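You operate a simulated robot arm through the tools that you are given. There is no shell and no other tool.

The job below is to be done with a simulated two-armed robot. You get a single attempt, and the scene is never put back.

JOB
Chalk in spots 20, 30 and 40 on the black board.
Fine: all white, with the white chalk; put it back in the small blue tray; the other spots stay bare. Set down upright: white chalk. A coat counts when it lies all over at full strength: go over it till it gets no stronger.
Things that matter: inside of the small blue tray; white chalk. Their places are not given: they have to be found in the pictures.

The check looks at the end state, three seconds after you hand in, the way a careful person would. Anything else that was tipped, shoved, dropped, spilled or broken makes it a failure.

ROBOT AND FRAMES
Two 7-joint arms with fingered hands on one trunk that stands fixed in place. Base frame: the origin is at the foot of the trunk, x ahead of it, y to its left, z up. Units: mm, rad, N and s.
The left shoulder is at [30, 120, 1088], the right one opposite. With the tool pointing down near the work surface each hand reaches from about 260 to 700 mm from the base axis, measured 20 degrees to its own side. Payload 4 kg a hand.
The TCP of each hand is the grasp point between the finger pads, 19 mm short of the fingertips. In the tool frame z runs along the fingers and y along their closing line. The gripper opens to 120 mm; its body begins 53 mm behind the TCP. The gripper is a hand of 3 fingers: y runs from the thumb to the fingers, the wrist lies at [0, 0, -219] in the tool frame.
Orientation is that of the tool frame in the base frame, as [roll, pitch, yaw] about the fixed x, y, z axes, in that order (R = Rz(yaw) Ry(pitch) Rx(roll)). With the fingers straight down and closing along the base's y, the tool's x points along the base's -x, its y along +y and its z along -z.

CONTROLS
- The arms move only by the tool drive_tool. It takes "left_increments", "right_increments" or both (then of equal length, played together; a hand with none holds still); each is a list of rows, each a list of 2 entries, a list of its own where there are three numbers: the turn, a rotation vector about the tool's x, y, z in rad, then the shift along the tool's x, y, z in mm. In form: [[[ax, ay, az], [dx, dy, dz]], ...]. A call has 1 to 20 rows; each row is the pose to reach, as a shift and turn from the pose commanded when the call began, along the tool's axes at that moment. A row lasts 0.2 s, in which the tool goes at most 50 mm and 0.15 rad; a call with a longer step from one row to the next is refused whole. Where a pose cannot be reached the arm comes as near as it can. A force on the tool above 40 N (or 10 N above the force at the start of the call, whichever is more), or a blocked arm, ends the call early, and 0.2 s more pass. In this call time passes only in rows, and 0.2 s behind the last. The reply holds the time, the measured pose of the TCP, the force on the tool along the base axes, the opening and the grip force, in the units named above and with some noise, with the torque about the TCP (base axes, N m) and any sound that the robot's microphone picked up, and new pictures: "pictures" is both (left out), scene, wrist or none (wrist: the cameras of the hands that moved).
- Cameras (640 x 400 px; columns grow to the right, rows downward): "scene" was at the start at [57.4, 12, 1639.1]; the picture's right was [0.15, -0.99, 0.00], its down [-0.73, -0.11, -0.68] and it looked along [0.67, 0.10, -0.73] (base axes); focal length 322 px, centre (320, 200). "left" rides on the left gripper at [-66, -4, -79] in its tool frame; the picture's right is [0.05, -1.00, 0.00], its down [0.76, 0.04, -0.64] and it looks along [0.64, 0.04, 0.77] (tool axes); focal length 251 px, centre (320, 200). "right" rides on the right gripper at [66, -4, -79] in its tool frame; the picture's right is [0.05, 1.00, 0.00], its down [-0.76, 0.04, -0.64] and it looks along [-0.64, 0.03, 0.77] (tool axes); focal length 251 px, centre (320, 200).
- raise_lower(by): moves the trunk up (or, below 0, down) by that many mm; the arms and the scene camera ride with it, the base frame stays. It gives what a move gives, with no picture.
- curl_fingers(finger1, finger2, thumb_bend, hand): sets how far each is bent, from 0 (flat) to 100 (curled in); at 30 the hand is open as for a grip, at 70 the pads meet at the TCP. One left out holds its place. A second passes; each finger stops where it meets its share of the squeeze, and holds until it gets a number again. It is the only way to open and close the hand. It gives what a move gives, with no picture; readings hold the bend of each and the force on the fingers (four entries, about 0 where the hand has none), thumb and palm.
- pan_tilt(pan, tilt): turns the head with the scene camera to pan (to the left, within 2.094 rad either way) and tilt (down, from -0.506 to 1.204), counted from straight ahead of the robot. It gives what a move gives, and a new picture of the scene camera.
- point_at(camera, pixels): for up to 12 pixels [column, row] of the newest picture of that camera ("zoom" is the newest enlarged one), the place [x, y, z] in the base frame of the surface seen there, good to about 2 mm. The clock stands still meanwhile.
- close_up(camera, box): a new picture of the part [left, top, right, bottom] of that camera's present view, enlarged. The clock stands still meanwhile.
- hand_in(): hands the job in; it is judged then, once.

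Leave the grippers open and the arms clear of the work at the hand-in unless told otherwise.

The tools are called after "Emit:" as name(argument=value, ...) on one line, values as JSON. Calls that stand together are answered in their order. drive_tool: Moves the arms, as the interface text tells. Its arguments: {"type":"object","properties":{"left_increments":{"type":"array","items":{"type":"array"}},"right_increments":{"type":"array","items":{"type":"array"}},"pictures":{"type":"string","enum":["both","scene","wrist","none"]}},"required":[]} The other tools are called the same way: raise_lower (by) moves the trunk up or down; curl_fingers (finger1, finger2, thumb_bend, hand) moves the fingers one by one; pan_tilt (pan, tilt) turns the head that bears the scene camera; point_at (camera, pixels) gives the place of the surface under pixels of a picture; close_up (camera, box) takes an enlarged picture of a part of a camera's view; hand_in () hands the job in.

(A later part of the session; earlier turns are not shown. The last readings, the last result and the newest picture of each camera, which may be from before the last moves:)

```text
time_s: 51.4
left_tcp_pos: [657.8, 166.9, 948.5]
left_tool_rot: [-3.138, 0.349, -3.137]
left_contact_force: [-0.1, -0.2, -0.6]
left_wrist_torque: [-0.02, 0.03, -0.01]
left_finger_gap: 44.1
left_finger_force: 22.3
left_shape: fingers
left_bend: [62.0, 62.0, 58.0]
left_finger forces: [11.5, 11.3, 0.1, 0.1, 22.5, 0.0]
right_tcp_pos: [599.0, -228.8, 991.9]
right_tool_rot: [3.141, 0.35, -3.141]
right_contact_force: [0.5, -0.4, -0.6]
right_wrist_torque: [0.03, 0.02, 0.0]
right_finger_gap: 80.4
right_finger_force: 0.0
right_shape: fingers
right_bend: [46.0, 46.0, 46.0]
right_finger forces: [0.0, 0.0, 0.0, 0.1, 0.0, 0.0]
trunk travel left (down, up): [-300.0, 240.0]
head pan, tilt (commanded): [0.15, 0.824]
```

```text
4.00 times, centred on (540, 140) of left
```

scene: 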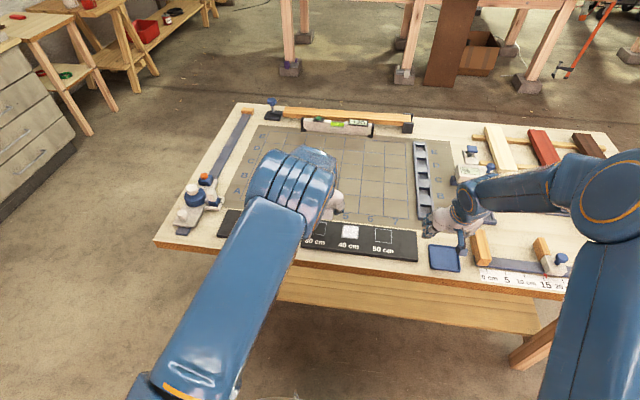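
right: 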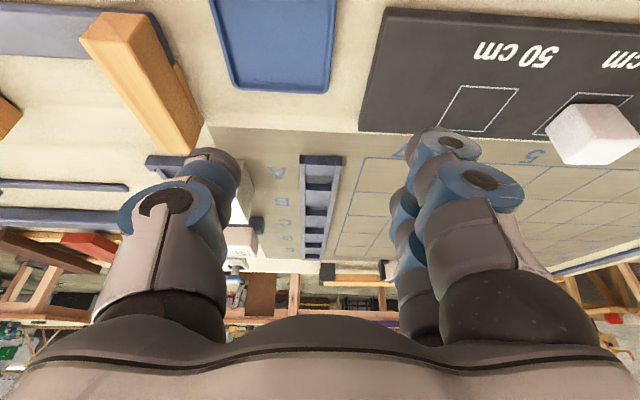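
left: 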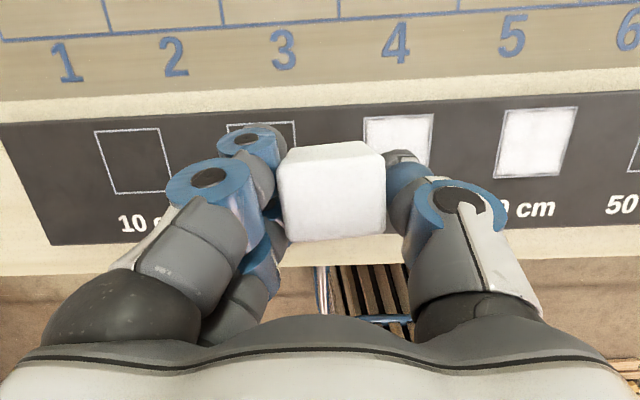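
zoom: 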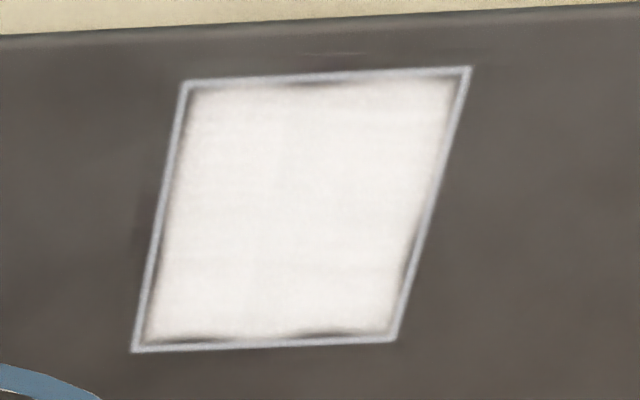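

Both spots look nearly uniform white with a ragged fringe right at the outline. For spot 20 I use a larger extent (±12 in x, ±9 in y), starting with two loops.

Emit:
drive_tool(left_increments=[[[0, 0, 0], [6, 16, 18]], [[0, 0, 0], [14, 36, 38.5]], [[0, 0, 0], [19.2, 47.5, 52.6]], [[0, 0, 0], [20.57, 47.5, 56.36]], [[0, 0, 0], [31.84, 38.5, 52.25]], [[0, 0, 0], [31.84, 47.5, 52.25]], [[0, 0, 0], [31.84, 56.5, 52.25]], [[0, 0, 0], [20.57, 56.5, 56.36]], [[0, 0, 0], [9.3, 56.5, 60.47]], [[0, 0, 0], [9.3, 47.5, 60.47]], [[0, 0, 0], [9.3, 38.5, 60.47]], [[0, 0, 0], [20.57, 38.5, 56.36]], [[0, 0, 0], [31.84, 38.5, 52.25]], [[0, 0, 0], [31.84, 47.5, 52.25]], [[0, 0, 0], [31.84, 56.5, 52.25]], [[0, 0, 0], [20.57, 56.5, 56.36]], [[0, 0, 0], [9.3, 56.5, 60.47]], [[0, 0, 0], [9.3, 47.5, 60.47]], [[0, 0, 0], [9.3, 38.5, 60.47]], [[0, 0, 0], [20.57, 38.5, 56.36]]], pictures="wrist")

```text
time_s: 55.6
left_tcp_pos: [656.6, 201.0, 888.5]
left_tool_rot: [-3.137, 0.351, -3.14]
left_contact_force: [3.5, -0.2, 7.4]
left_wrist_torque: [-0.23, -0.07, 0.08]
left_finger_gap: 43.9
left_finger_force: 23.7
left_shape: fingers
left_bend: [62.0, 62.0, 58.0]
left_finger forces: [12.5, 11.5, 0.0, 0.1, 24.2, 0.0]
right_tcp_pos: [598.0, -229.2, 991.1]
right_tool_rot: [-3.141, 0.35, 3.141]
right_contact_force: [0.4, -0.1, -0.2]
right_wrist_torque: [0.01, 0.02, -0.01]
right_finger_gap: 80.4
right_finger_force: 0.0
right_shape: fingers
right_bend: [46.0, 46.0, 46.0]
right_finger forces: [0.1, 0.0, 0.0, 0.1, 0.1, 0.1]
trunk travel left (down, up): [-300.0, 240.0]
head pan, tilt (commanded): [0.15, 0.824]
```

left: 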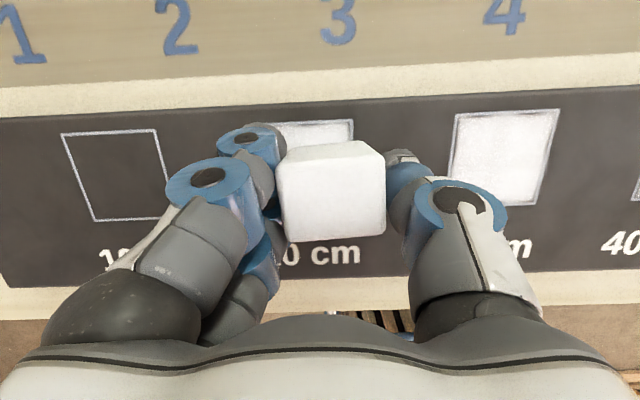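

Pressing at ~7.5 N. I check the chalk's actual position relative to spot 20's outline in the left camera before continuing.

Emit:
close_up(camera="left", box=[240, 110, 400, 260])

```text
2.67 times, centred on (320, 185) of left
```

zoom: 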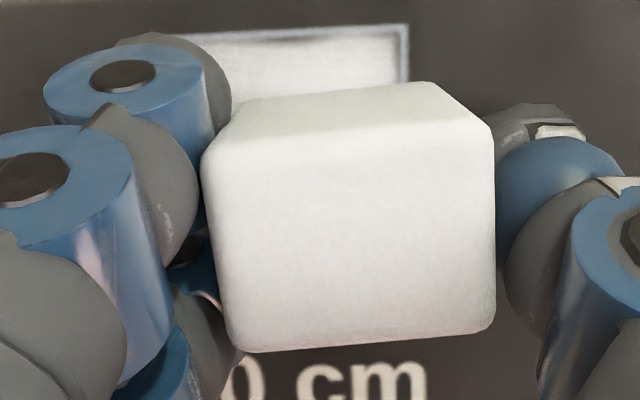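

Emit:
point_at(camera="zoom", pixels=[[205, 190], [492, 190], [350, 335], [350, 160], [350, 105], [406, 28], [320, 35], [220, 280], [490, 280], [420, 92], [250, 108], [350, 240]])

```text
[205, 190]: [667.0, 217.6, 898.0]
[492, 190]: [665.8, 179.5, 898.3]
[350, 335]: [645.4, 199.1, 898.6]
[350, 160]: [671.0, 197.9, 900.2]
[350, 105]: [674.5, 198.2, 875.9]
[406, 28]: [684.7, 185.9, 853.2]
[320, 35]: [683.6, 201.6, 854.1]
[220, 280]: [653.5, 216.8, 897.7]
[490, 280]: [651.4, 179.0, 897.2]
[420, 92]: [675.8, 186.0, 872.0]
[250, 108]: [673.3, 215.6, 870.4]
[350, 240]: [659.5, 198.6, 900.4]
```

The chalk is about 2.5 mm further right than intended here, so I shift the loops by +2.6 mm. I'll do two reverse loops on spot 20, then lift and move left to inspect all three spots.

Emit:
drive_tool(left_increments=[[[0, 0, 0], [-11.27, 2.6, 4.11]], [[0, 0, 0], [-11.27, 11.6, 4.11]], [[0, 0, 0], [-11.27, 20.6, 4.11]], [[0, 0, 0], [0, 20.6, 0]], [[0, 0, 0], [11.27, 20.6, -4.11]], [[0, 0, 0], [11.27, 11.6, -4.11]], [[0, 0, 0], [11.27, 2.6, -4.11]], [[0, 0, 0], [0, 2.6, 0]], [[0, 0, 0], [-11.27, 2.6, 4.11]], [[0, 0, 0], [-11.27, 11.6, 4.11]], [[0, 0, 0], [-11.27, 20.6, 4.11]], [[0, 0, 0], [0, 20.6, 0]], [[0, 0, 0], [11.27, 20.6, -4.11]], [[0, 0, 0], [11.27, 11.6, -4.11]], [[0, 0, 0], [11.27, 2.6, -4.11]], [[0, 0, 0], [0, 2.6, 0]], [[0, 0, 0], [0, 11.6, 0]], [[0, 0, 0], [-4.1, 11.6, -11.3]], [[0, 0, 0], [-12.3, 45, -33.8]], [[0, 0, 0], [-20.6, 80, -56.4]]], pictures="both")

Emit:
close_up(camera="scene", box=[270, 205, 366, 253])

Emit:
close_up(camera="scene", box=[270, 212, 302, 236])

```text
time_s: 59.8
left_tcp_pos: [656.5, 285.9, 947.8]
left_tool_rot: [-3.138, 0.349, -3.139]
left_contact_force: [-0.3, 0.5, -0.5]
left_wrist_torque: [-0.01, 0.0, 0.0]
left_finger_gap: 43.8
left_finger_force: 22.6
left_shape: fingers
left_bend: [62.0, 62.0, 58.0]
left_finger forces: [11.5, 11.2, 0.0, 0.0, 22.4, 0.0]
right_tcp_pos: [598.3, -229.0, 991.8]
right_tool_rot: [-3.141, 0.35, 3.141]
right_contact_force: [0.2, -0.1, -0.7]
right_wrist_torque: [0.0, 0.0, 0.02]
right_finger_gap: 80.5
right_finger_force: 0.0
right_shape: fingers
right_bend: [46.0, 46.0, 46.0]
right_finger forces: [0.0, 0.1, 0.0, 0.1, 0.0, 0.0]
trunk travel left (down, up): [-300.0, 240.0]
head pan, tilt (commanded): [0.15, 0.824]
```

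scene: 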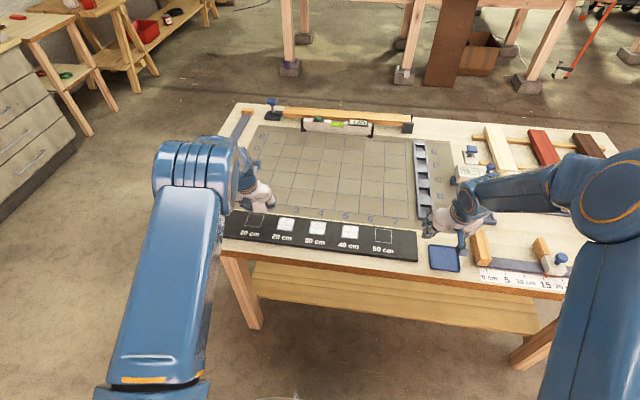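
left: 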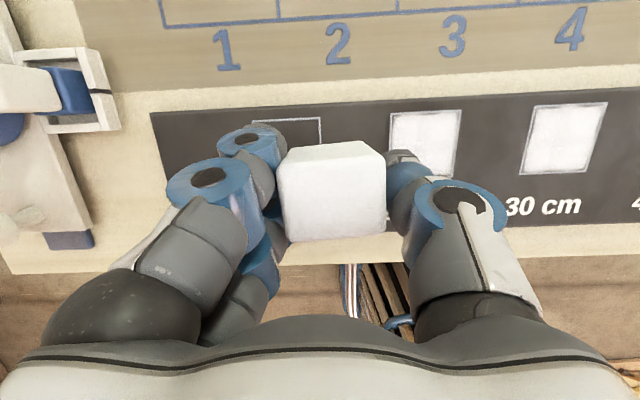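

```text
6.67 times, centred on (318, 229) of scene
```

zoom: 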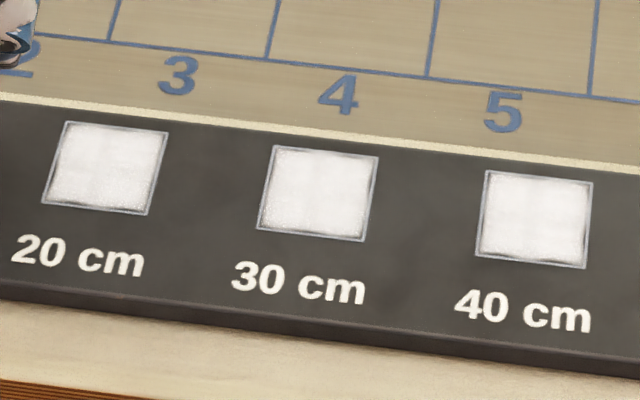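

```text
16.00 times, centred on (286, 224) of scene
```

zoom: 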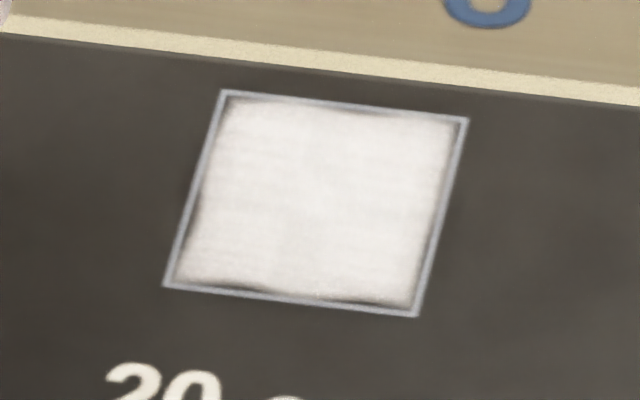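

All three are white with the same ragged fringe, which seems to be the look of the decal's edge. Spots 20 and 30 look a touch less bright than 40, which had more pressure. I go back over spot 20 with slightly firmer pressure for two more loops.

Emit:
drive_tool(left_increments=[[[0, 0, 0], [5, -30, 14]], [[0, 0, 0], [11, -55, 32]], [[0, 0, 0], [19, -68.4, 52]], [[0, 0, 0], [20.75, -68.4, 56.83]], [[0, 0, 0], [32.02, -77.4, 52.72]], [[0, 0, 0], [32.02, -68.4, 52.72]], [[0, 0, 0], [32.02, -59.4, 52.72]], [[0, 0, 0], [20.75, -59.4, 56.83]], [[0, 0, 0], [9.48, -59.4, 60.94]], [[0, 0, 0], [9.48, -68.4, 60.94]], [[0, 0, 0], [9.48, -77.4, 60.94]], [[0, 0, 0], [20.75, -77.4, 56.83]], [[0, 0, 0], [32.02, -77.4, 52.72]], [[0, 0, 0], [32.02, -68.4, 52.72]], [[0, 0, 0], [32.02, -59.4, 52.72]], [[0, 0, 0], [20.75, -59.4, 56.83]], [[0, 0, 0], [9.48, -59.4, 60.94]], [[0, 0, 0], [9.48, -68.4, 60.94]], [[0, 0, 0], [9.48, -77.4, 60.94]], [[0, 0, 0], [20.75, -77.4, 56.83]]], pictures="none")

```text
time_s: 64.0
left_tcp_pos: [656.5, 204.9, 888.1]
left_tool_rot: [-3.137, 0.352, -3.138]
left_contact_force: [4.3, 0.5, 7.5]
left_wrist_torque: [-0.23, -0.08, 0.06]
left_finger_gap: 44.0
left_finger_force: 22.8
left_shape: fingers
left_bend: [62.0, 62.0, 58.0]
left_finger forces: [12.5, 11.3, 0.0, 0.1, 24.0, 0.1]
right_tcp_pos: [598.4, -229.1, 991.5]
right_tool_rot: [3.141, 0.351, 3.141]
right_contact_force: [-0.6, 0.3, 0.2]
right_wrist_torque: [0.01, -0.02, -0.01]
right_finger_gap: 80.7
right_finger_force: 0.0
right_shape: fingers
right_bend: [46.0, 46.0, 46.0]
right_finger forces: [0.0, 0.0, 0.0, 0.1, 0.0, 0.0]
trunk travel left (down, up): [-300.0, 240.0]
head pan, tilt (commanded): [0.15, 0.824]
```

Steady 7.5 N. I add one reverse loop on spot 20, hop to spot 30 and start an enlarged loop there.

Emit:
drive_tool(left_increments=[[[0, 0, 0], [-11.27, 0, 4.11]], [[0, 0, 0], [-11.27, 9, 4.11]], [[0, 0, 0], [-11.27, 18, 4.11]], [[0, 0, 0], [0, 18, 0]], [[0, 0, 0], [11.27, 18, -4.11]], [[0, 0, 0], [11.27, 9, -4.11]], [[0, 0, 0], [11.27, 0, -4.11]], [[0, 0, 0], [0, 0, 0]], [[0, 0, 0], [-3.43, 0, -9.39]], [[0, 0, 0], [-6.86, -40, -18.8]], [[0, 0, 0], [-6.86, -80, -18.8]], [[0, 0, 0], [-1.37, -92.3, -3.76]], [[0, 0, 0], [0, -92.3, 0]], [[0, 0, 0], [11.27, -101.3, -4.11]], [[0, 0, 0], [11.27, -92.3, -4.11]], [[0, 0, 0], [11.27, -83.3, -4.11]], [[0, 0, 0], [0, -83.3, 0]], [[0, 0, 0], [-11.27, -83.3, 4.11]], [[0, 0, 0], [-11.27, -92.3, 4.11]], [[0, 0, 0], [-11.27, -101.3, 4.11]]], pictures="none")

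```text
time_s: 68.2
left_tcp_pos: [669.3, 105.0, 888.0]
left_tool_rot: [-3.139, 0.352, -3.137]
left_contact_force: [0.9, 1.7, 7.2]
left_wrist_torque: [-0.1, 0.01, 0.03]
left_finger_gap: 44.1
left_finger_force: 23.9
left_shape: fingers
left_bend: [62.0, 62.0, 58.0]
left_finger forces: [12.7, 12.8, 0.0, 0.0, 22.8, 0.1]
right_tcp_pos: [599.0, -229.5, 991.4]
right_tool_rot: [-3.141, 0.35, 3.139]
right_contact_force: [0.1, -0.3, 1.0]
right_wrist_torque: [-0.02, 0.0, 0.0]
right_finger_gap: 80.4
right_finger_force: 0.0
right_shape: fingers
right_bend: [46.0, 46.0, 46.0]
right_finger forces: [0.0, 0.1, 0.1, 0.0, 0.0, 0.1]
trunk travel left (down, up): [-300.0, 240.0]
head pan, tilt (commanded): [0.15, 0.824]
```

Still ~7 N. I finish two more loops on spot 30 in both directions, then hop to just above spot 40.

Emit:
drive_tool(left_increments=[[[0, 0, 0], [11.27, 0, -4.11]], [[0, 0, 0], [22.54, 0, -8.22]], [[0, 0, 0], [22.54, 9, -8.22]], [[0, 0, 0], [22.54, 18, -8.22]], [[0, 0, 0], [11.27, 18, -4.11]], [[0, 0, 0], [0, 18, 0]], [[0, 0, 0], [0, 9, 0]], [[0, 0, 0], [0, 0, 0]], [[0, 0, 0], [0, 9, 0]], [[0, 0, 0], [0, 18, 0]], [[0, 0, 0], [11.27, 18, -4.11]], [[0, 0, 0], [22.54, 18, -8.22]], [[0, 0, 0], [22.54, 9, -8.22]], [[0, 0, 0], [22.54, 0, -8.22]], [[0, 0, 0], [11.27, 0, -4.11]], [[0, 0, 0], [11.27, 9, -4.11]], [[0, 0, 0], [7.84, 9, -13.5]], [[0, 0, 0], [4.41, -26, -22.9]], [[0, 0, 0], [4.41, -66, -22.9]], [[0, 0, 0], [9.56, -90.5, -8.81]]], pictures="wrist")

Emit:
close_up(camera="left", box=[240, 90, 420, 260])

```text
time_s: 72.4
left_tcp_pos: [654.8, 15.1, 891.9]
left_tool_rot: [-3.14, 0.347, -3.138]
left_contact_force: [-0.3, -0.3, -0.9]
left_wrist_torque: [0.02, 0.05, -0.03]
left_finger_gap: 44.1
left_finger_force: 22.3
left_shape: fingers
left_bend: [62.0, 62.0, 58.0]
left_finger forces: [11.6, 11.1, 0.0, 0.0, 22.6, 0.0]
right_tcp_pos: [600.3, -230.7, 991.3]
right_tool_rot: [-3.14, 0.348, 3.141]
right_contact_force: [0.0, 0.3, -0.7]
right_wrist_torque: [0.0, 0.0, 0.0]
right_finger_gap: 80.4
right_finger_force: 0.0
right_shape: fingers
right_bend: [46.0, 46.0, 46.0]
right_finger forces: [0.1, 0.0, 0.0, 0.1, 0.1, 0.2]
trunk travel left (down, up): [-300.0, 240.0]
head pan, tilt (commanded): [0.15, 0.824]
```

left: 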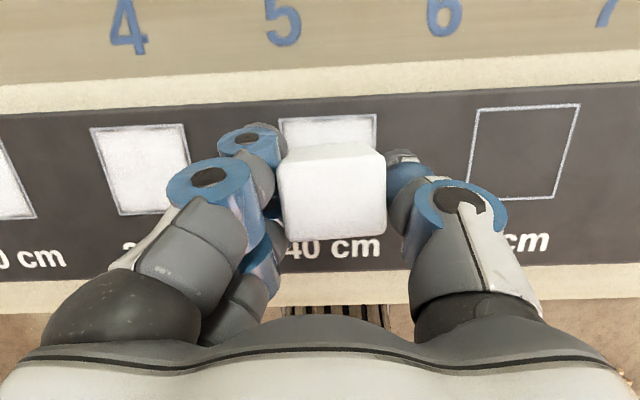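

```text
2.35 times, centred on (330, 175) of left
```

zoom: 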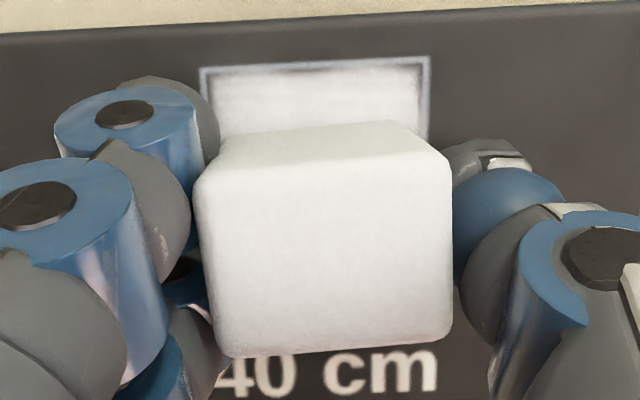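

The chalk hovers 2–3 mm above spot 40, and centred. I press and run two more enlarged loops there, one each way, ending at the centre.

Emit:
drive_tool(left_increments=[[[0, 0, 0], [1.16, -0.5, 5.22]], [[0, 0, 0], [12.43, -9.5, 1.11]], [[0, 0, 0], [12.43, -0.5, 1.11]], [[0, 0, 0], [12.43, 8.5, 1.11]], [[0, 0, 0], [1.16, 8.5, 5.22]], [[0, 0, 0], [-10.11, 8.5, 9.33]], [[0, 0, 0], [-10.11, -0.5, 9.33]], [[0, 0, 0], [-10.11, -9.5, 9.33]], [[0, 0, 0], [1.16, -9.5, 5.22]], [[0, 0, 0], [12.43, -9.5, 1.11]], [[0, 0, 0], [1.16, -9.5, 5.22]], [[0, 0, 0], [-10.11, -9.5, 9.33]], [[0, 0, 0], [-10.11, -0.5, 9.33]], [[0, 0, 0], [-10.11, 8.5, 9.33]], [[0, 0, 0], [1.16, 8.5, 5.22]], [[0, 0, 0], [12.43, 8.5, 1.11]], [[0, 0, 0], [12.43, -0.5, 1.11]], [[0, 0, 0], [12.43, -9.5, 1.11]], [[0, 0, 0], [1.16, -9.5, 5.22]], [[0, 0, 0], [1.16, -0.5, 5.22]]], pictures="wrist")

```text
time_s: 76.6
left_tcp_pos: [655.1, 13.0, 888.1]
left_tool_rot: [-3.138, 0.351, -3.138]
left_contact_force: [1.6, -2.6, 6.2]
left_wrist_torque: [-0.23, -0.03, 0.03]
left_finger_gap: 43.8
left_finger_force: 23.8
left_shape: fingers
left_bend: [62.0, 62.0, 58.0]
left_finger forces: [11.9, 10.4, 0.0, 0.1, 25.0, 0.0]
right_tcp_pos: [598.5, -228.6, 990.7]
right_tool_rot: [-3.14, 0.351, 3.141]
right_contact_force: [0.4, 0.4, 0.2]
right_wrist_torque: [-0.04, -0.03, 0.0]
right_finger_gap: 80.5
right_finger_force: 0.0
right_shape: fingers
right_bend: [46.0, 46.0, 46.0]
right_finger forces: [0.0, 0.0, 0.0, 0.1, 0.0, 0.0]
trunk travel left (down, up): [-300.0, 240.0]
head pan, tilt (commanded): [0.15, 0.824]
```

left: 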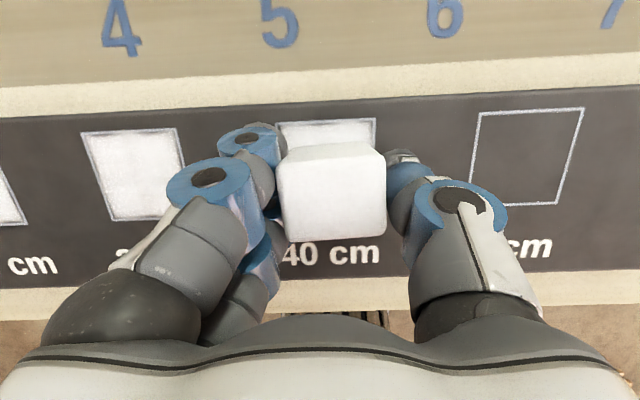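

I lift off and move the left hand to y≈285 to inspect all three spots with the scene camera.

Emit:
drive_tool(left_increments=[[[0, 0, 0], [-3.43, 0, -9.39]], [[0, 0, 0], [-10.3, 25, -28.2]], [[0, 0, 0], [-17.1, 60, -47]], [[0, 0, 0], [-20.6, 100, -56.4]], [[0, 0, 0], [-20.6, 145, -56.4]], [[0, 0, 0], [-20.6, 190, -56.4]], [[0, 0, 0], [-20.6, 235, -56.4]], [[0, 0, 0], [-20.6, 275, -56.4]], [[0, 0, 0], [-20.6, 275, -56.4]]], pictures="both")

Emit:
close_up(camera="scene", box=[270, 205, 366, 253])

Emit:
close_up(camera="scene", box=[338, 222, 362, 242])

Emit:
close_up(camera="scene", box=[304, 216, 332, 240])

Emit:
close_up(camera="scene", box=[270, 212, 302, 236])

```text
time_s: 78.6
left_tcp_pos: [655.6, 288.3, 945.8]
left_tool_rot: [-3.14, 0.35, -3.14]
left_contact_force: [-0.3, 0.3, -0.7]
left_wrist_torque: [-0.04, -0.02, 0.01]
left_finger_gap: 43.8
left_finger_force: 22.9
left_shape: fingers
left_bend: [62.0, 62.0, 58.0]
left_finger forces: [11.4, 11.2, 0.0, 0.1, 22.5, 0.0]
right_tcp_pos: [600.1, -230.0, 991.5]
right_tool_rot: [3.141, 0.349, 3.14]
right_contact_force: [-0.8, -0.3, 0.1]
right_wrist_torque: [0.0, -0.03, 0.02]
right_finger_gap: 80.4
right_finger_force: 0.1
right_shape: fingers
right_bend: [46.0, 46.0, 46.0]
right_finger forces: [0.0, 0.1, 0.0, 0.1, 0.0, 0.0]
trunk travel left (down, up): [-300.0, 240.0]
head pan, tilt (commanded): [0.15, 0.824]
```

scene: 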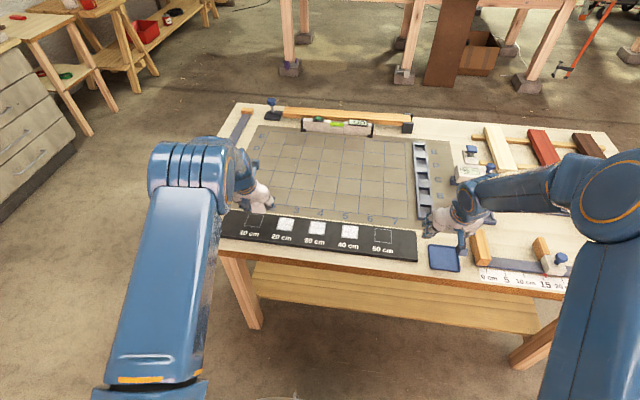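
left: 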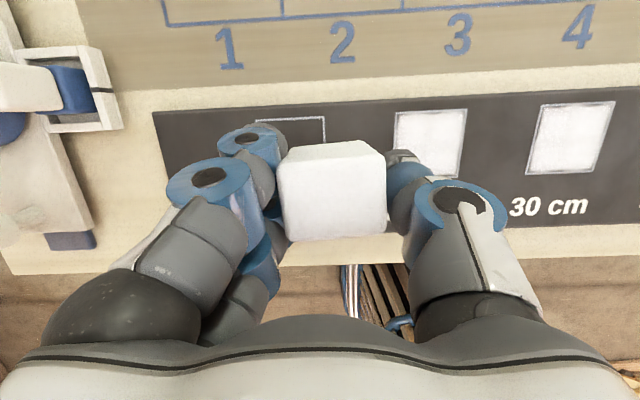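

```text
6.67 times, centred on (318, 229) of scene
```

zoom: 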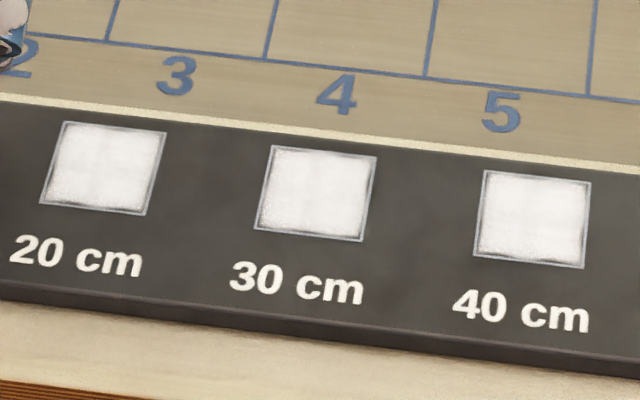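

```text
16.00 times, centred on (350, 232) of scene
```

zoom: 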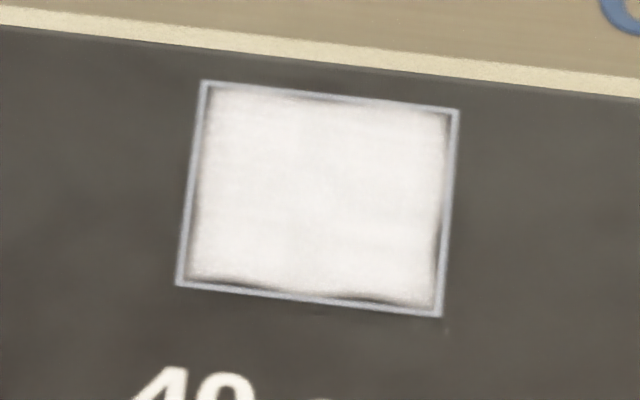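

```text
16.00 times, centred on (318, 228) of scene
```

zoom: 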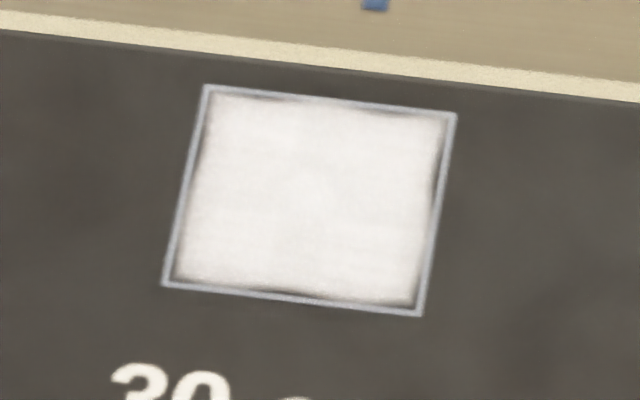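

```text
16.00 times, centred on (286, 224) of scene
```

zoom: 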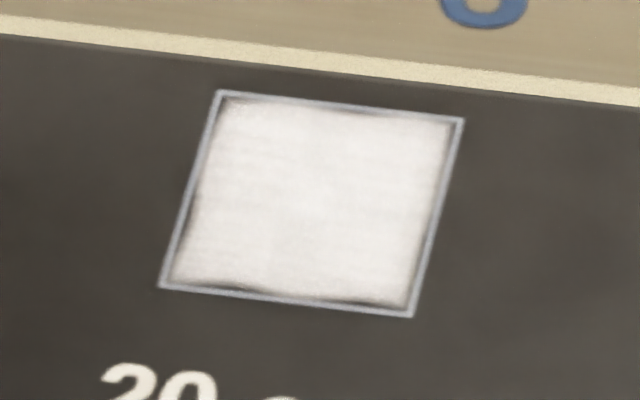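

All three spots look evenly white now. To judge whether the coat is saturated, I look at spots 20 and 30 from the left wrist camera as well.

Emit:
close_up(camera="left", box=[385, 90, 625, 190])

Emit:
close_up(camera="right", box=[400, 50, 640, 180])

```text
2.67 times, centred on (505, 140) of left
```

zoom: 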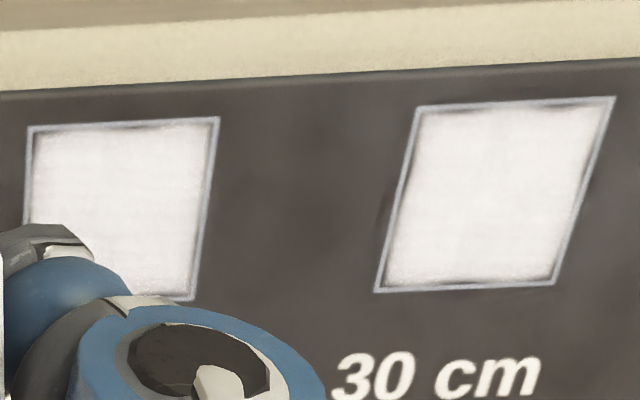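

```text
2.67 times, centred on (520, 115) of right
```

zoom: 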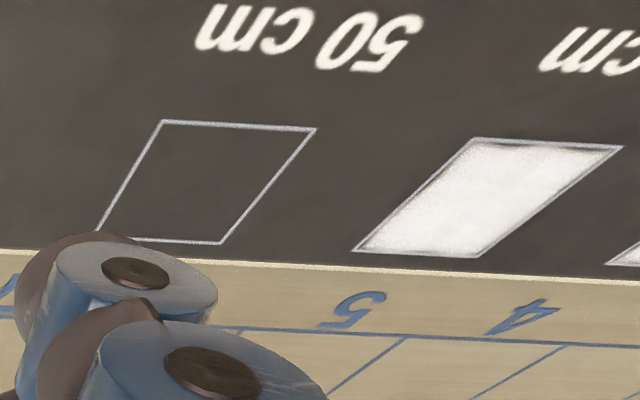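

The coats look good. To be sure they're saturated, I go over each once more with a bit more pressure, starting with spot 20: one loop plus diagonals.

Emit:
drive_tool(left_increments=[[[0, 0, 0], [5, -35, 14]], [[0, 0, 0], [11, -60, 32]], [[0, 0, 0], [19.6, -73.7, 51.7]], [[0, 0, 0], [21.37, -73.7, 56.5]], [[0, 0, 0], [32.64, -82.7, 52.39]], [[0, 0, 0], [32.64, -73.7, 52.39]], [[0, 0, 0], [32.64, -64.7, 52.39]], [[0, 0, 0], [21.37, -64.7, 56.5]], [[0, 0, 0], [10.1, -64.7, 60.61]], [[0, 0, 0], [10.1, -73.7, 60.61]], [[0, 0, 0], [10.1, -82.7, 60.61]], [[0, 0, 0], [21.37, -82.7, 56.5]], [[0, 0, 0], [32.64, -82.7, 52.39]], [[0, 0, 0], [21.37, -73.7, 56.5]], [[0, 0, 0], [10.1, -64.7, 60.61]], [[0, 0, 0], [21.37, -64.7, 56.5]], [[0, 0, 0], [32.64, -64.7, 52.39]], [[0, 0, 0], [21.37, -73.7, 56.5]], [[0, 0, 0], [10.1, -82.7, 60.61]], [[0, 0, 0], [21.37, -73.7, 56.5]]], pictures="none")

```text
time_s: 82.8
left_tcp_pos: [654.6, 214.6, 887.8]
left_tool_rot: [-3.137, 0.351, -3.137]
left_contact_force: [3.8, -1.7, 6.7]
left_wrist_torque: [-0.25, -0.09, 0.07]
left_finger_gap: 44.2
left_finger_force: 24.0
left_shape: fingers
left_bend: [62.0, 62.0, 58.0]
left_finger forces: [12.3, 10.7, 0.1, 0.1, 24.6, 0.0]
right_tcp_pos: [598.6, -229.2, 992.1]
right_tool_rot: [3.14, 0.35, 3.14]
right_contact_force: [0.1, 0.7, 0.0]
right_wrist_torque: [0.03, -0.03, 0.01]
right_finger_gap: 80.4
right_finger_force: 0.0
right_shape: fingers
right_bend: [46.0, 46.0, 46.0]
right_finger forces: [0.1, 0.1, 0.1, 0.0, 0.0, 0.1]
trunk travel left (down, up): [-300.0, 240.0]
head pan, tilt (commanded): [0.15, 0.824]
```

Still steady at ~7 N. I lift, hop to spot 30 and repeat the loop plus diagonals there.

Emit:
drive_tool(left_increments=[[[0, 0, 0], [-3.43, 0, -9.39]], [[0, 0, 0], [-6.86, -40, -18.8]], [[0, 0, 0], [-6.86, -85, -18.8]], [[0, 0, 0], [-1.37, -101.3, -3.76]], [[0, 0, 0], [0.14, -101.3, 0.38]], [[0, 0, 0], [11.41, -110.3, -3.73]], [[0, 0, 0], [11.41, -101.3, -3.73]], [[0, 0, 0], [11.41, -92.3, -3.73]], [[0, 0, 0], [0.14, -92.3, 0.38]], [[0, 0, 0], [-11.13, -92.3, 4.49]], [[0, 0, 0], [-11.13, -101.3, 4.49]], [[0, 0, 0], [-11.13, -110.3, 4.49]], [[0, 0, 0], [0.14, -110.3, 0.38]], [[0, 0, 0], [11.41, -110.3, -3.73]], [[0, 0, 0], [0.14, -101.3, 0.38]], [[0, 0, 0], [-11.13, -92.3, 4.49]], [[0, 0, 0], [0.14, -92.3, 0.38]], [[0, 0, 0], [11.41, -92.3, -3.73]], [[0, 0, 0], [0.14, -101.3, 0.38]], [[0, 0, 0], [-11.13, -110.3, 4.49]]], pictures="wrist")

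Emit:
close_up(camera="left", box=[40, 90, 240, 215])

```text
time_s: 87.0
left_tcp_pos: [666.7, 104.2, 887.8]
left_tool_rot: [-3.138, 0.349, -3.138]
left_contact_force: [-2.8, 3.1, 12.3]
left_wrist_torque: [-0.22, 0.0, -0.06]
left_finger_gap: 43.8
left_finger_force: 25.4
left_shape: fingers
left_bend: [62.0, 62.0, 58.0]
left_finger forces: [13.5, 13.2, 0.0, 0.0, 23.5, 0.0]
right_tcp_pos: [598.4, -229.3, 991.3]
right_tool_rot: [3.141, 0.35, -3.14]
right_contact_force: [0.3, -0.3, -0.9]
right_wrist_torque: [0.01, 0.0, -0.01]
right_finger_gap: 80.2
right_finger_force: 0.1
right_shape: fingers
right_bend: [46.0, 46.0, 46.0]
right_finger forces: [0.0, 0.0, 0.0, 0.0, 0.0, 0.0]
trunk travel left (down, up): [-300.0, 240.0]
head pan, tilt (commanded): [0.15, 0.824]
```

left: 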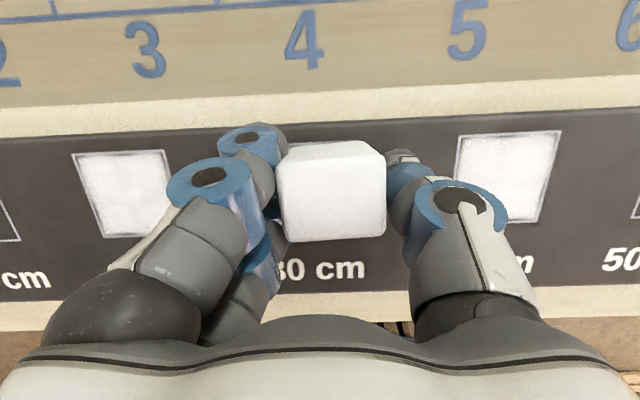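

```text
3.20 times, centred on (140, 152) of left
```

zoom: 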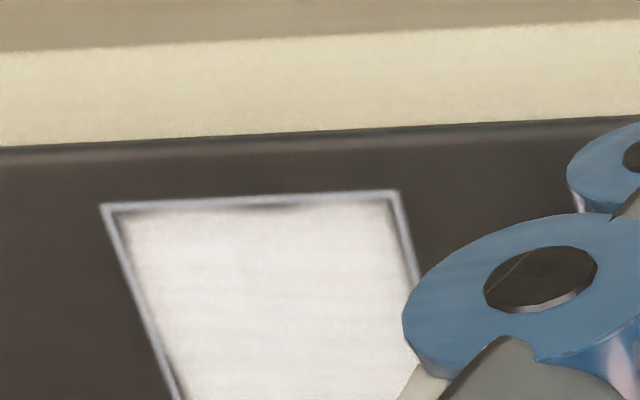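

Good (12 N now). Next: hop to spot 40 for the same final loop plus diagonals.

Emit:
drive_tool(left_increments=[[[0, 0, 0], [-3.43, 0, -9.39]], [[0, 0, 0], [-2.2, -35, -20.5]], [[0, 0, 0], [3.74, -75, -22.7]], [[0, 0, 0], [9.24, -91, -7.63]], [[0, 0, 0], [10.6, -91, -3.87]], [[0, 0, 0], [21.87, -100, -7.98]], [[0, 0, 0], [21.87, -91, -7.98]], [[0, 0, 0], [21.87, -82, -7.98]], [[0, 0, 0], [10.6, -82, -3.87]], [[0, 0, 0], [-0.67, -82, 0.24]], [[0, 0, 0], [-0.67, -91, 0.24]], [[0, 0, 0], [-0.67, -100, 0.24]], [[0, 0, 0], [10.6, -100, -3.87]], [[0, 0, 0], [21.87, -100, -7.98]], [[0, 0, 0], [10.6, -91, -3.87]], [[0, 0, 0], [-0.67, -82, 0.24]], [[0, 0, 0], [10.6, -82, -3.87]], [[0, 0, 0], [21.87, -82, -7.98]], [[0, 0, 0], [10.6, -91, -3.87]], [[0, 0, 0], [-0.67, -100, 0.24]]], pictures="none")

```text
time_s: 91.2
left_tcp_pos: [668.4, 4.4, 888.9]
left_tool_rot: [-3.139, 0.35, -3.141]
left_contact_force: [-1.2, 0.0, 6.0]
left_wrist_torque: [-0.14, -0.01, -0.05]
left_finger_gap: 43.7
left_finger_force: 24.3
left_shape: fingers
left_bend: [62.0, 62.0, 58.0]
left_finger forces: [12.5, 11.6, 0.0, 0.0, 23.6, 0.0]
right_tcp_pos: [598.3, -228.6, 991.7]
right_tool_rot: [-3.14, 0.351, -3.14]
right_contact_force: [-0.4, -0.3, -0.3]
right_wrist_torque: [0.01, -0.01, 0.02]
right_finger_gap: 80.3
right_finger_force: 0.1
right_shape: fingers
right_bend: [46.0, 46.0, 46.0]
right_finger forces: [0.0, 0.0, 0.0, 0.0, 0.0, 0.0]
trunk travel left (down, up): [-300.0, 240.0]
head pan, tilt (commanded): [0.15, 0.824]
```

Now I bring the chalk back to the centre of spot 40 and ease the pressure to about 2–3 N before releasing.

Emit:
drive_tool(left_increments=[[[0, 0, 0], [5.6, 4.5, -2]], [[0, 0, 0], [11.27, 9, -4.11]], [[0, 0, 0], [11.0, 9, -4.9]], [[0, 0, 0], [11.0, 9, -4.9]]], pictures="wrist")

Emit:
close_up(camera="left", box=[240, 90, 420, 260])

```text
time_s: 92.2
left_tcp_pos: [655.9, 14.8, 888.2]
left_tool_rot: [-3.14, 0.349, -3.137]
left_contact_force: [0.5, 0.0, 2.9]
left_wrist_torque: [-0.12, -0.03, 0.05]
left_finger_gap: 44.1
left_finger_force: 23.0
left_shape: fingers
left_bend: [62.0, 62.0, 58.0]
left_finger forces: [12.3, 10.9, 0.0, 0.0, 23.2, 0.0]
right_tcp_pos: [599.6, -230.1, 991.8]
right_tool_rot: [-3.141, 0.348, 3.141]
right_contact_force: [0.2, 0.4, 0.1]
right_wrist_torque: [-0.02, -0.01, 0.01]
right_finger_gap: 80.8
right_finger_force: 0.0
right_shape: fingers
right_bend: [46.0, 46.0, 46.0]
right_finger forces: [0.1, 0.1, 0.0, 0.1, 0.0, 0.0]
trunk travel left (down, up): [-300.0, 240.0]
head pan, tilt (commanded): [0.15, 0.824]
```

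left: 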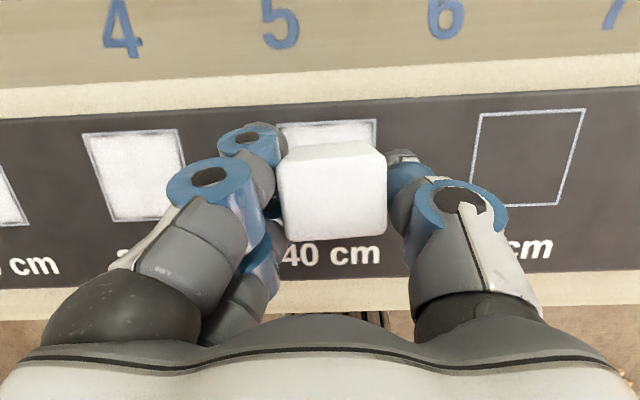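

```text
2.35 times, centred on (330, 175) of left
```

zoom: 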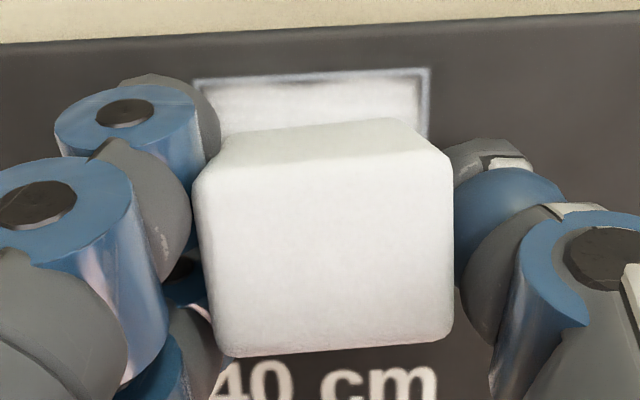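

The chalk is centred in the spot with ~3 N pressing. I open the left hand to release it.

Emit:
curl_fingers(hand="left", finger1=46, finger2=46, thumb_bend=46)

Emit:
close_up(camera="left", box=[140, 70, 540, 320])

```text
time_s: 93.2
left_tcp_pos: [657.2, 15.0, 887.7]
left_tool_rot: [-3.138, 0.349, -3.138]
left_contact_force: [0.2, -0.2, 0.0]
left_wrist_torque: [-0.02, 0.0, 0.01]
left_finger_gap: 80.6
left_finger_force: 0.0
left_shape: fingers
left_bend: [46.0, 46.0, 46.0]
left_finger forces: [0.0, 0.0, 0.0, 0.0, 0.0, 0.0]
right_tcp_pos: [598.5, -230.3, 990.9]
right_tool_rot: [3.14, 0.349, -3.141]
right_contact_force: [-0.6, 0.0, 0.8]
right_wrist_torque: [-0.02, 0.01, -0.01]
right_finger_gap: 80.5
right_finger_force: 0.1
right_shape: fingers
right_bend: [46.0, 46.0, 46.0]
right_finger forces: [0.0, 0.0, 0.0, 0.0, 0.0, 0.1]
trunk travel left (down, up): [-300.0, 240.0]
head pan, tilt (commanded): [0.15, 0.824]
```

```text
1.60 times, centred on (340, 195) of left
```

zoom: 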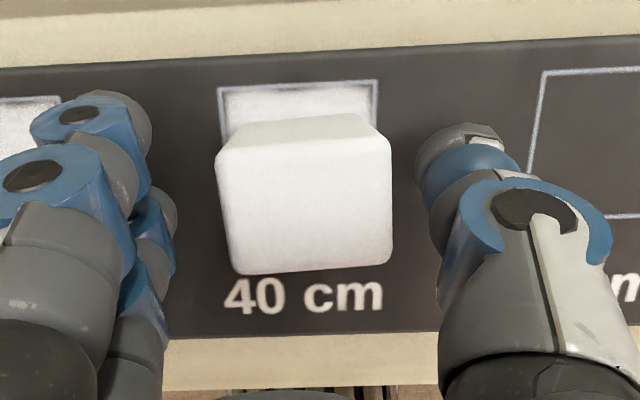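

The chalk stands free in spot 40. I raise the left hand straight up and take it away to the left.

Emit:
drive_tool(left_increments=[[[0, 0, 0], [-7.5, 0, -20.7]], [[0, 0, 0], [-15.1, 0, -41.3]], [[0, 0, 0], [-22.6, 0, -62]], [[0, 0, 0], [-25.7, 40, -70.6]], [[0, 0, 0], [-28.9, 80, -79.2]], [[0, 0, 0], [-32, 120, -87.7]], [[0, 0, 0], [-35.2, 160, -96.3]], [[0, 0, 0], [-38.3, 200, -104.9]], [[0, 0, 0], [-41.5, 240, -113.4]], [[0, 0, 0], [-44.6, 280, -122]], [[0, 0, 0], [-30, 320, -127]], [[0, 0, 0], [0, 350, -130]], [[0, 0, 0], [30, 375, -135]]], pictures="both")

Emit:
close_up(camera="scene", box=[270, 205, 366, 253])

Emit:
close_up(camera="scene", box=[318, 208, 382, 248])

```text
time_s: 96.0
left_tcp_pos: [580.1, 390.3, 1004.2]
left_tool_rot: [-3.138, 0.35, -3.139]
left_contact_force: [0.2, 0.3, 0.3]
left_wrist_torque: [-0.01, 0.0, -0.01]
left_finger_gap: 80.5
left_finger_force: 0.1
left_shape: fingers
left_bend: [46.0, 46.0, 46.0]
left_finger forces: [0.0, 0.1, 0.0, 0.0, 0.1, 0.1]
right_tcp_pos: [598.8, -229.5, 990.6]
right_tool_rot: [-3.14, 0.351, -3.141]
right_contact_force: [0.6, -0.2, 0.5]
right_wrist_torque: [0.0, 0.02, -0.02]
right_finger_gap: 80.4
right_finger_force: 0.1
right_shape: fingers
right_bend: [46.0, 46.0, 46.0]
right_finger forces: [0.1, 0.0, 0.0, 0.0, 0.1, 0.1]
trunk travel left (down, up): [-300.0, 240.0]
head pan, tilt (commanded): [0.15, 0.824]
```

scene: 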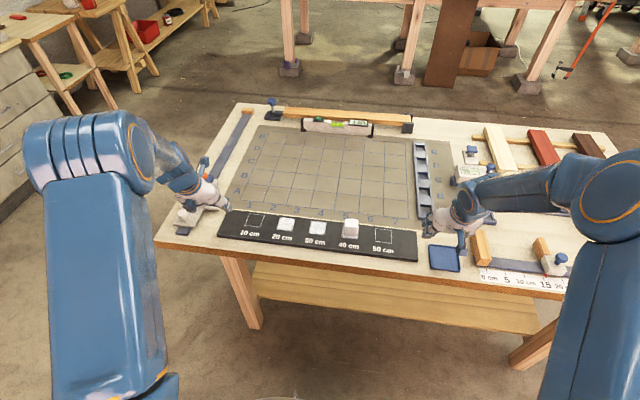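
left: 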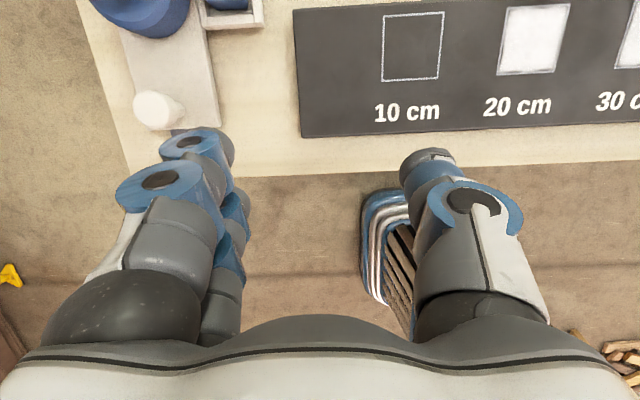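

```text
6.67 times, centred on (318, 229) of scene
```

zoom: 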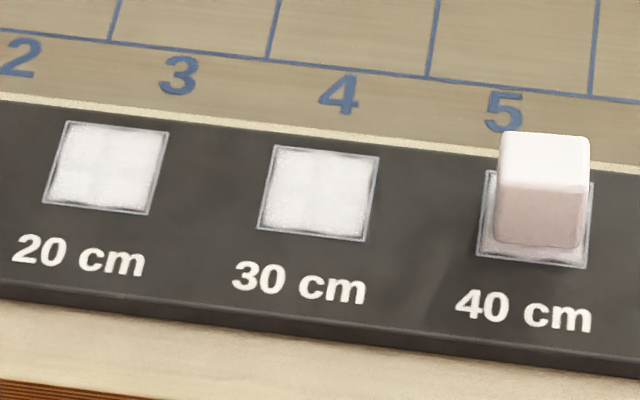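

```text
10.00 times, centred on (350, 228) of scene
```

zoom: 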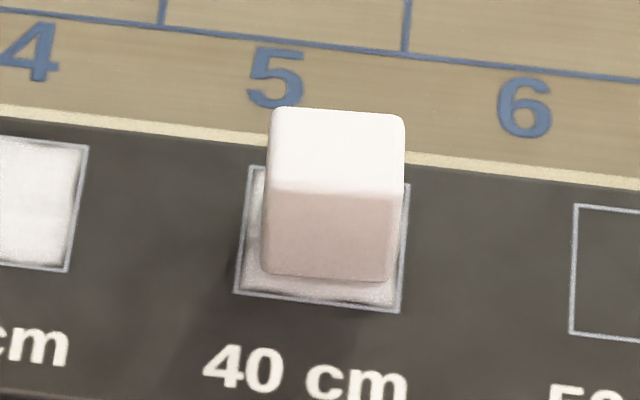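

Spots 20 and 30 are fully white, and 10 and 50 are bare. I measure the chalk's new position for the right hand.

Emit:
point_at(camera="zoom", pixels=[[282, 115], [395, 122], [335, 112], [335, 180], [335, 200], [270, 260], [385, 268], [265, 220], [398, 225], [335, 150], [335, 268], [400, 150]])

```text
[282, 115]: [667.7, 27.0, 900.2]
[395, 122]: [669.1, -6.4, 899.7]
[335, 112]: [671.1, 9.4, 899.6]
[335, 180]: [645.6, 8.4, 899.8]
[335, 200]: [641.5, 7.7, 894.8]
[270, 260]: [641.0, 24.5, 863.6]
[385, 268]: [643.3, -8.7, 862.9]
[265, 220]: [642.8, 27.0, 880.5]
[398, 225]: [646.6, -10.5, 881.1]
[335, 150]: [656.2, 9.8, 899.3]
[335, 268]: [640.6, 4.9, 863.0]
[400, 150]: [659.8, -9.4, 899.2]
```

Chalk centre is (657.5, 8.5), top at 899.7. I bring the right hand over it and down to TCP (657.5, 10.5, 894), the same grip height as before.

Emit:
drive_tool(right_increments=[[[0, 0, 0], [-6.3, 34.3, 7]], [[0, 0, 0], [-12.7, 68.6, 14]], [[0, 0, 0], [-19, 102.9, 21]], [[0, 0, 0], [-25.3, 137.2, 28.1]], [[0, 0, 0], [-31.6, 171.5, 35.1]], [[0, 0, 0], [-38, 205.8, 42.1]], [[0, 0, 0], [-44.3, 240.2, 49.2]], [[0, 0, 0], [-44.3, 240.2, 49.2]], [[0, 0, 0], [-44.3, 240.2, 49.2]]], pictures="both")

Emit:
point_at(camera="scene", pixels=[[429.2, 245.3], [430.7, 268], [459.5, 271.3], [456, 247.5]])

```text
time_s: 98.0
left_tcp_pos: [583.2, 389.5, 1003.9]
left_tool_rot: [-3.139, 0.349, -3.138]
left_contact_force: [-0.1, -1.0, -0.2]
left_wrist_torque: [0.03, -0.05, -0.02]
left_finger_gap: 80.6
left_finger_force: 0.0
left_shape: fingers
left_bend: [46.0, 46.0, 46.0]
left_finger forces: [0.0, 0.1, 0.0, 0.0, 0.0, 0.0]
right_tcp_pos: [659.2, 10.0, 958.6]
right_tool_rot: [-3.141, 0.349, 3.14]
right_contact_force: [-0.3, -0.5, 0.1]
right_wrist_torque: [0.02, -0.03, 0.03]
right_finger_gap: 80.7
right_finger_force: 0.0
right_shape: fingers
right_bend: [46.0, 46.0, 46.0]
right_finger forces: [0.0, 0.0, 0.0, 0.0, 0.0, 0.0]
trunk travel left (down, up): [-300.0, 240.0]
head pan, tilt (commanded): [0.15, 0.824]
```

scene: 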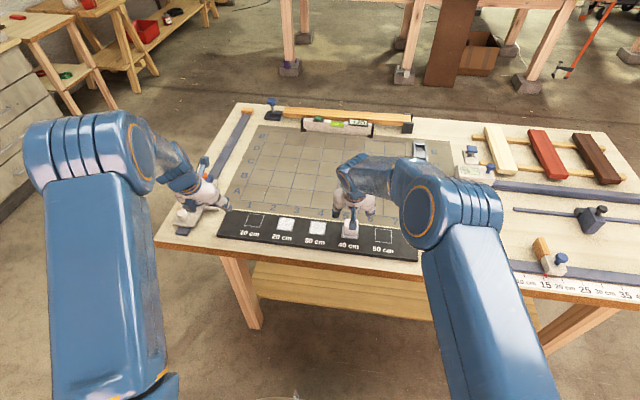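
right: 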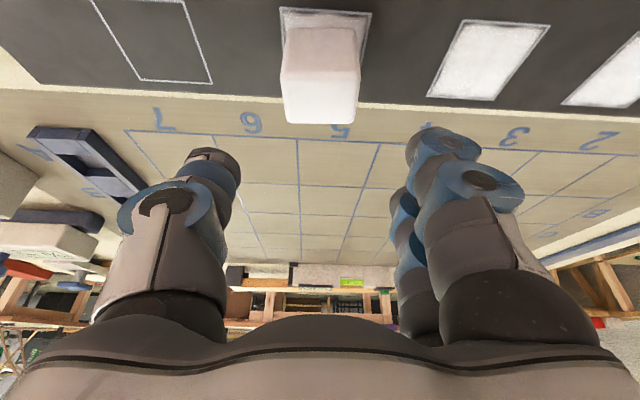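

```text
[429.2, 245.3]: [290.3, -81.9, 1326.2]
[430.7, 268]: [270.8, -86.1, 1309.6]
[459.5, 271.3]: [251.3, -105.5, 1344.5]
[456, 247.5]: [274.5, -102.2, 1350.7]
```

The hand is aligned above the chalk (wrist view: chalk at (320, 60), between the pads). I lower ~65 mm to TCP z≈894.

Emit:
drive_tool(right_increments=[[[0, 0, 0], [8, 0.2, 20]], [[0, 0, 0], [16, 0.3, 40]], [[0, 0, 0], [21, 0.3, 53]], [[0, 0, 0], [23.6, 0.3, 60.4]], [[0, 0, 0], [23.6, 0.3, 60.4]]], pictures="wrist")

Emit:
close_up(camera="right", box=[120, 40, 520, 290])

```text
time_s: 99.2
left_tcp_pos: [581.8, 389.4, 1004.3]
left_tool_rot: [-3.138, 0.348, -3.138]
left_contact_force: [0.6, 0.4, -0.6]
left_wrist_torque: [-0.02, -0.01, -0.04]
left_finger_gap: 80.6
left_finger_force: 0.0
left_shape: fingers
left_bend: [46.0, 46.0, 46.0]
left_finger forces: [0.0, 0.1, 0.0, 0.1, 0.0, 0.0]
right_tcp_pos: [657.0, 10.1, 895.4]
right_tool_rot: [3.141, 0.351, -3.141]
right_contact_force: [0.0, 0.6, -0.2]
right_wrist_torque: [0.02, 0.0, -0.01]
right_finger_gap: 80.5
right_finger_force: 0.1
right_shape: fingers
right_bend: [46.0, 46.0, 46.0]
right_finger forces: [0.0, 0.0, 0.1, 0.0, 0.1, 0.1]
trunk travel left (down, up): [-300.0, 240.0]
head pan, tilt (commanded): [0.15, 0.824]
```

right: 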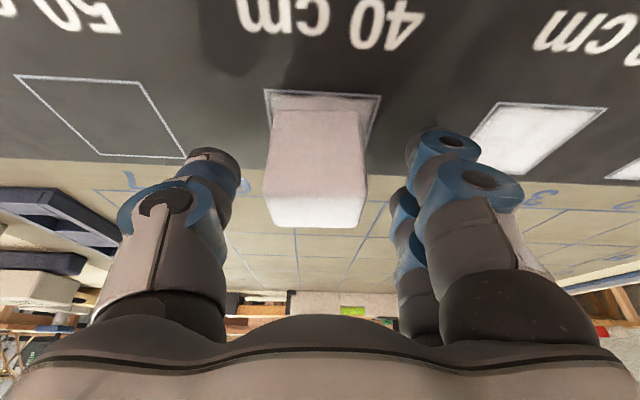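

```text
1.60 times, centred on (320, 165) of right
```

zoom: 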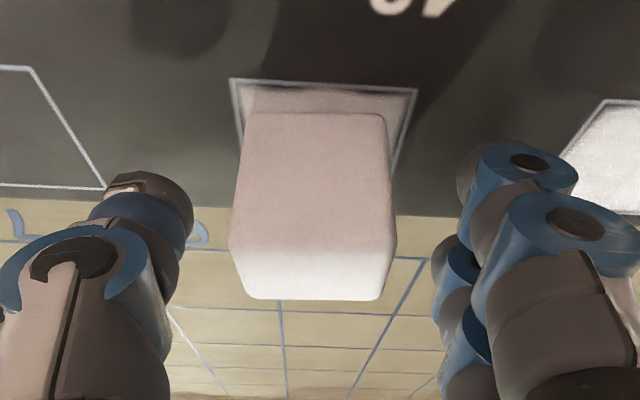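

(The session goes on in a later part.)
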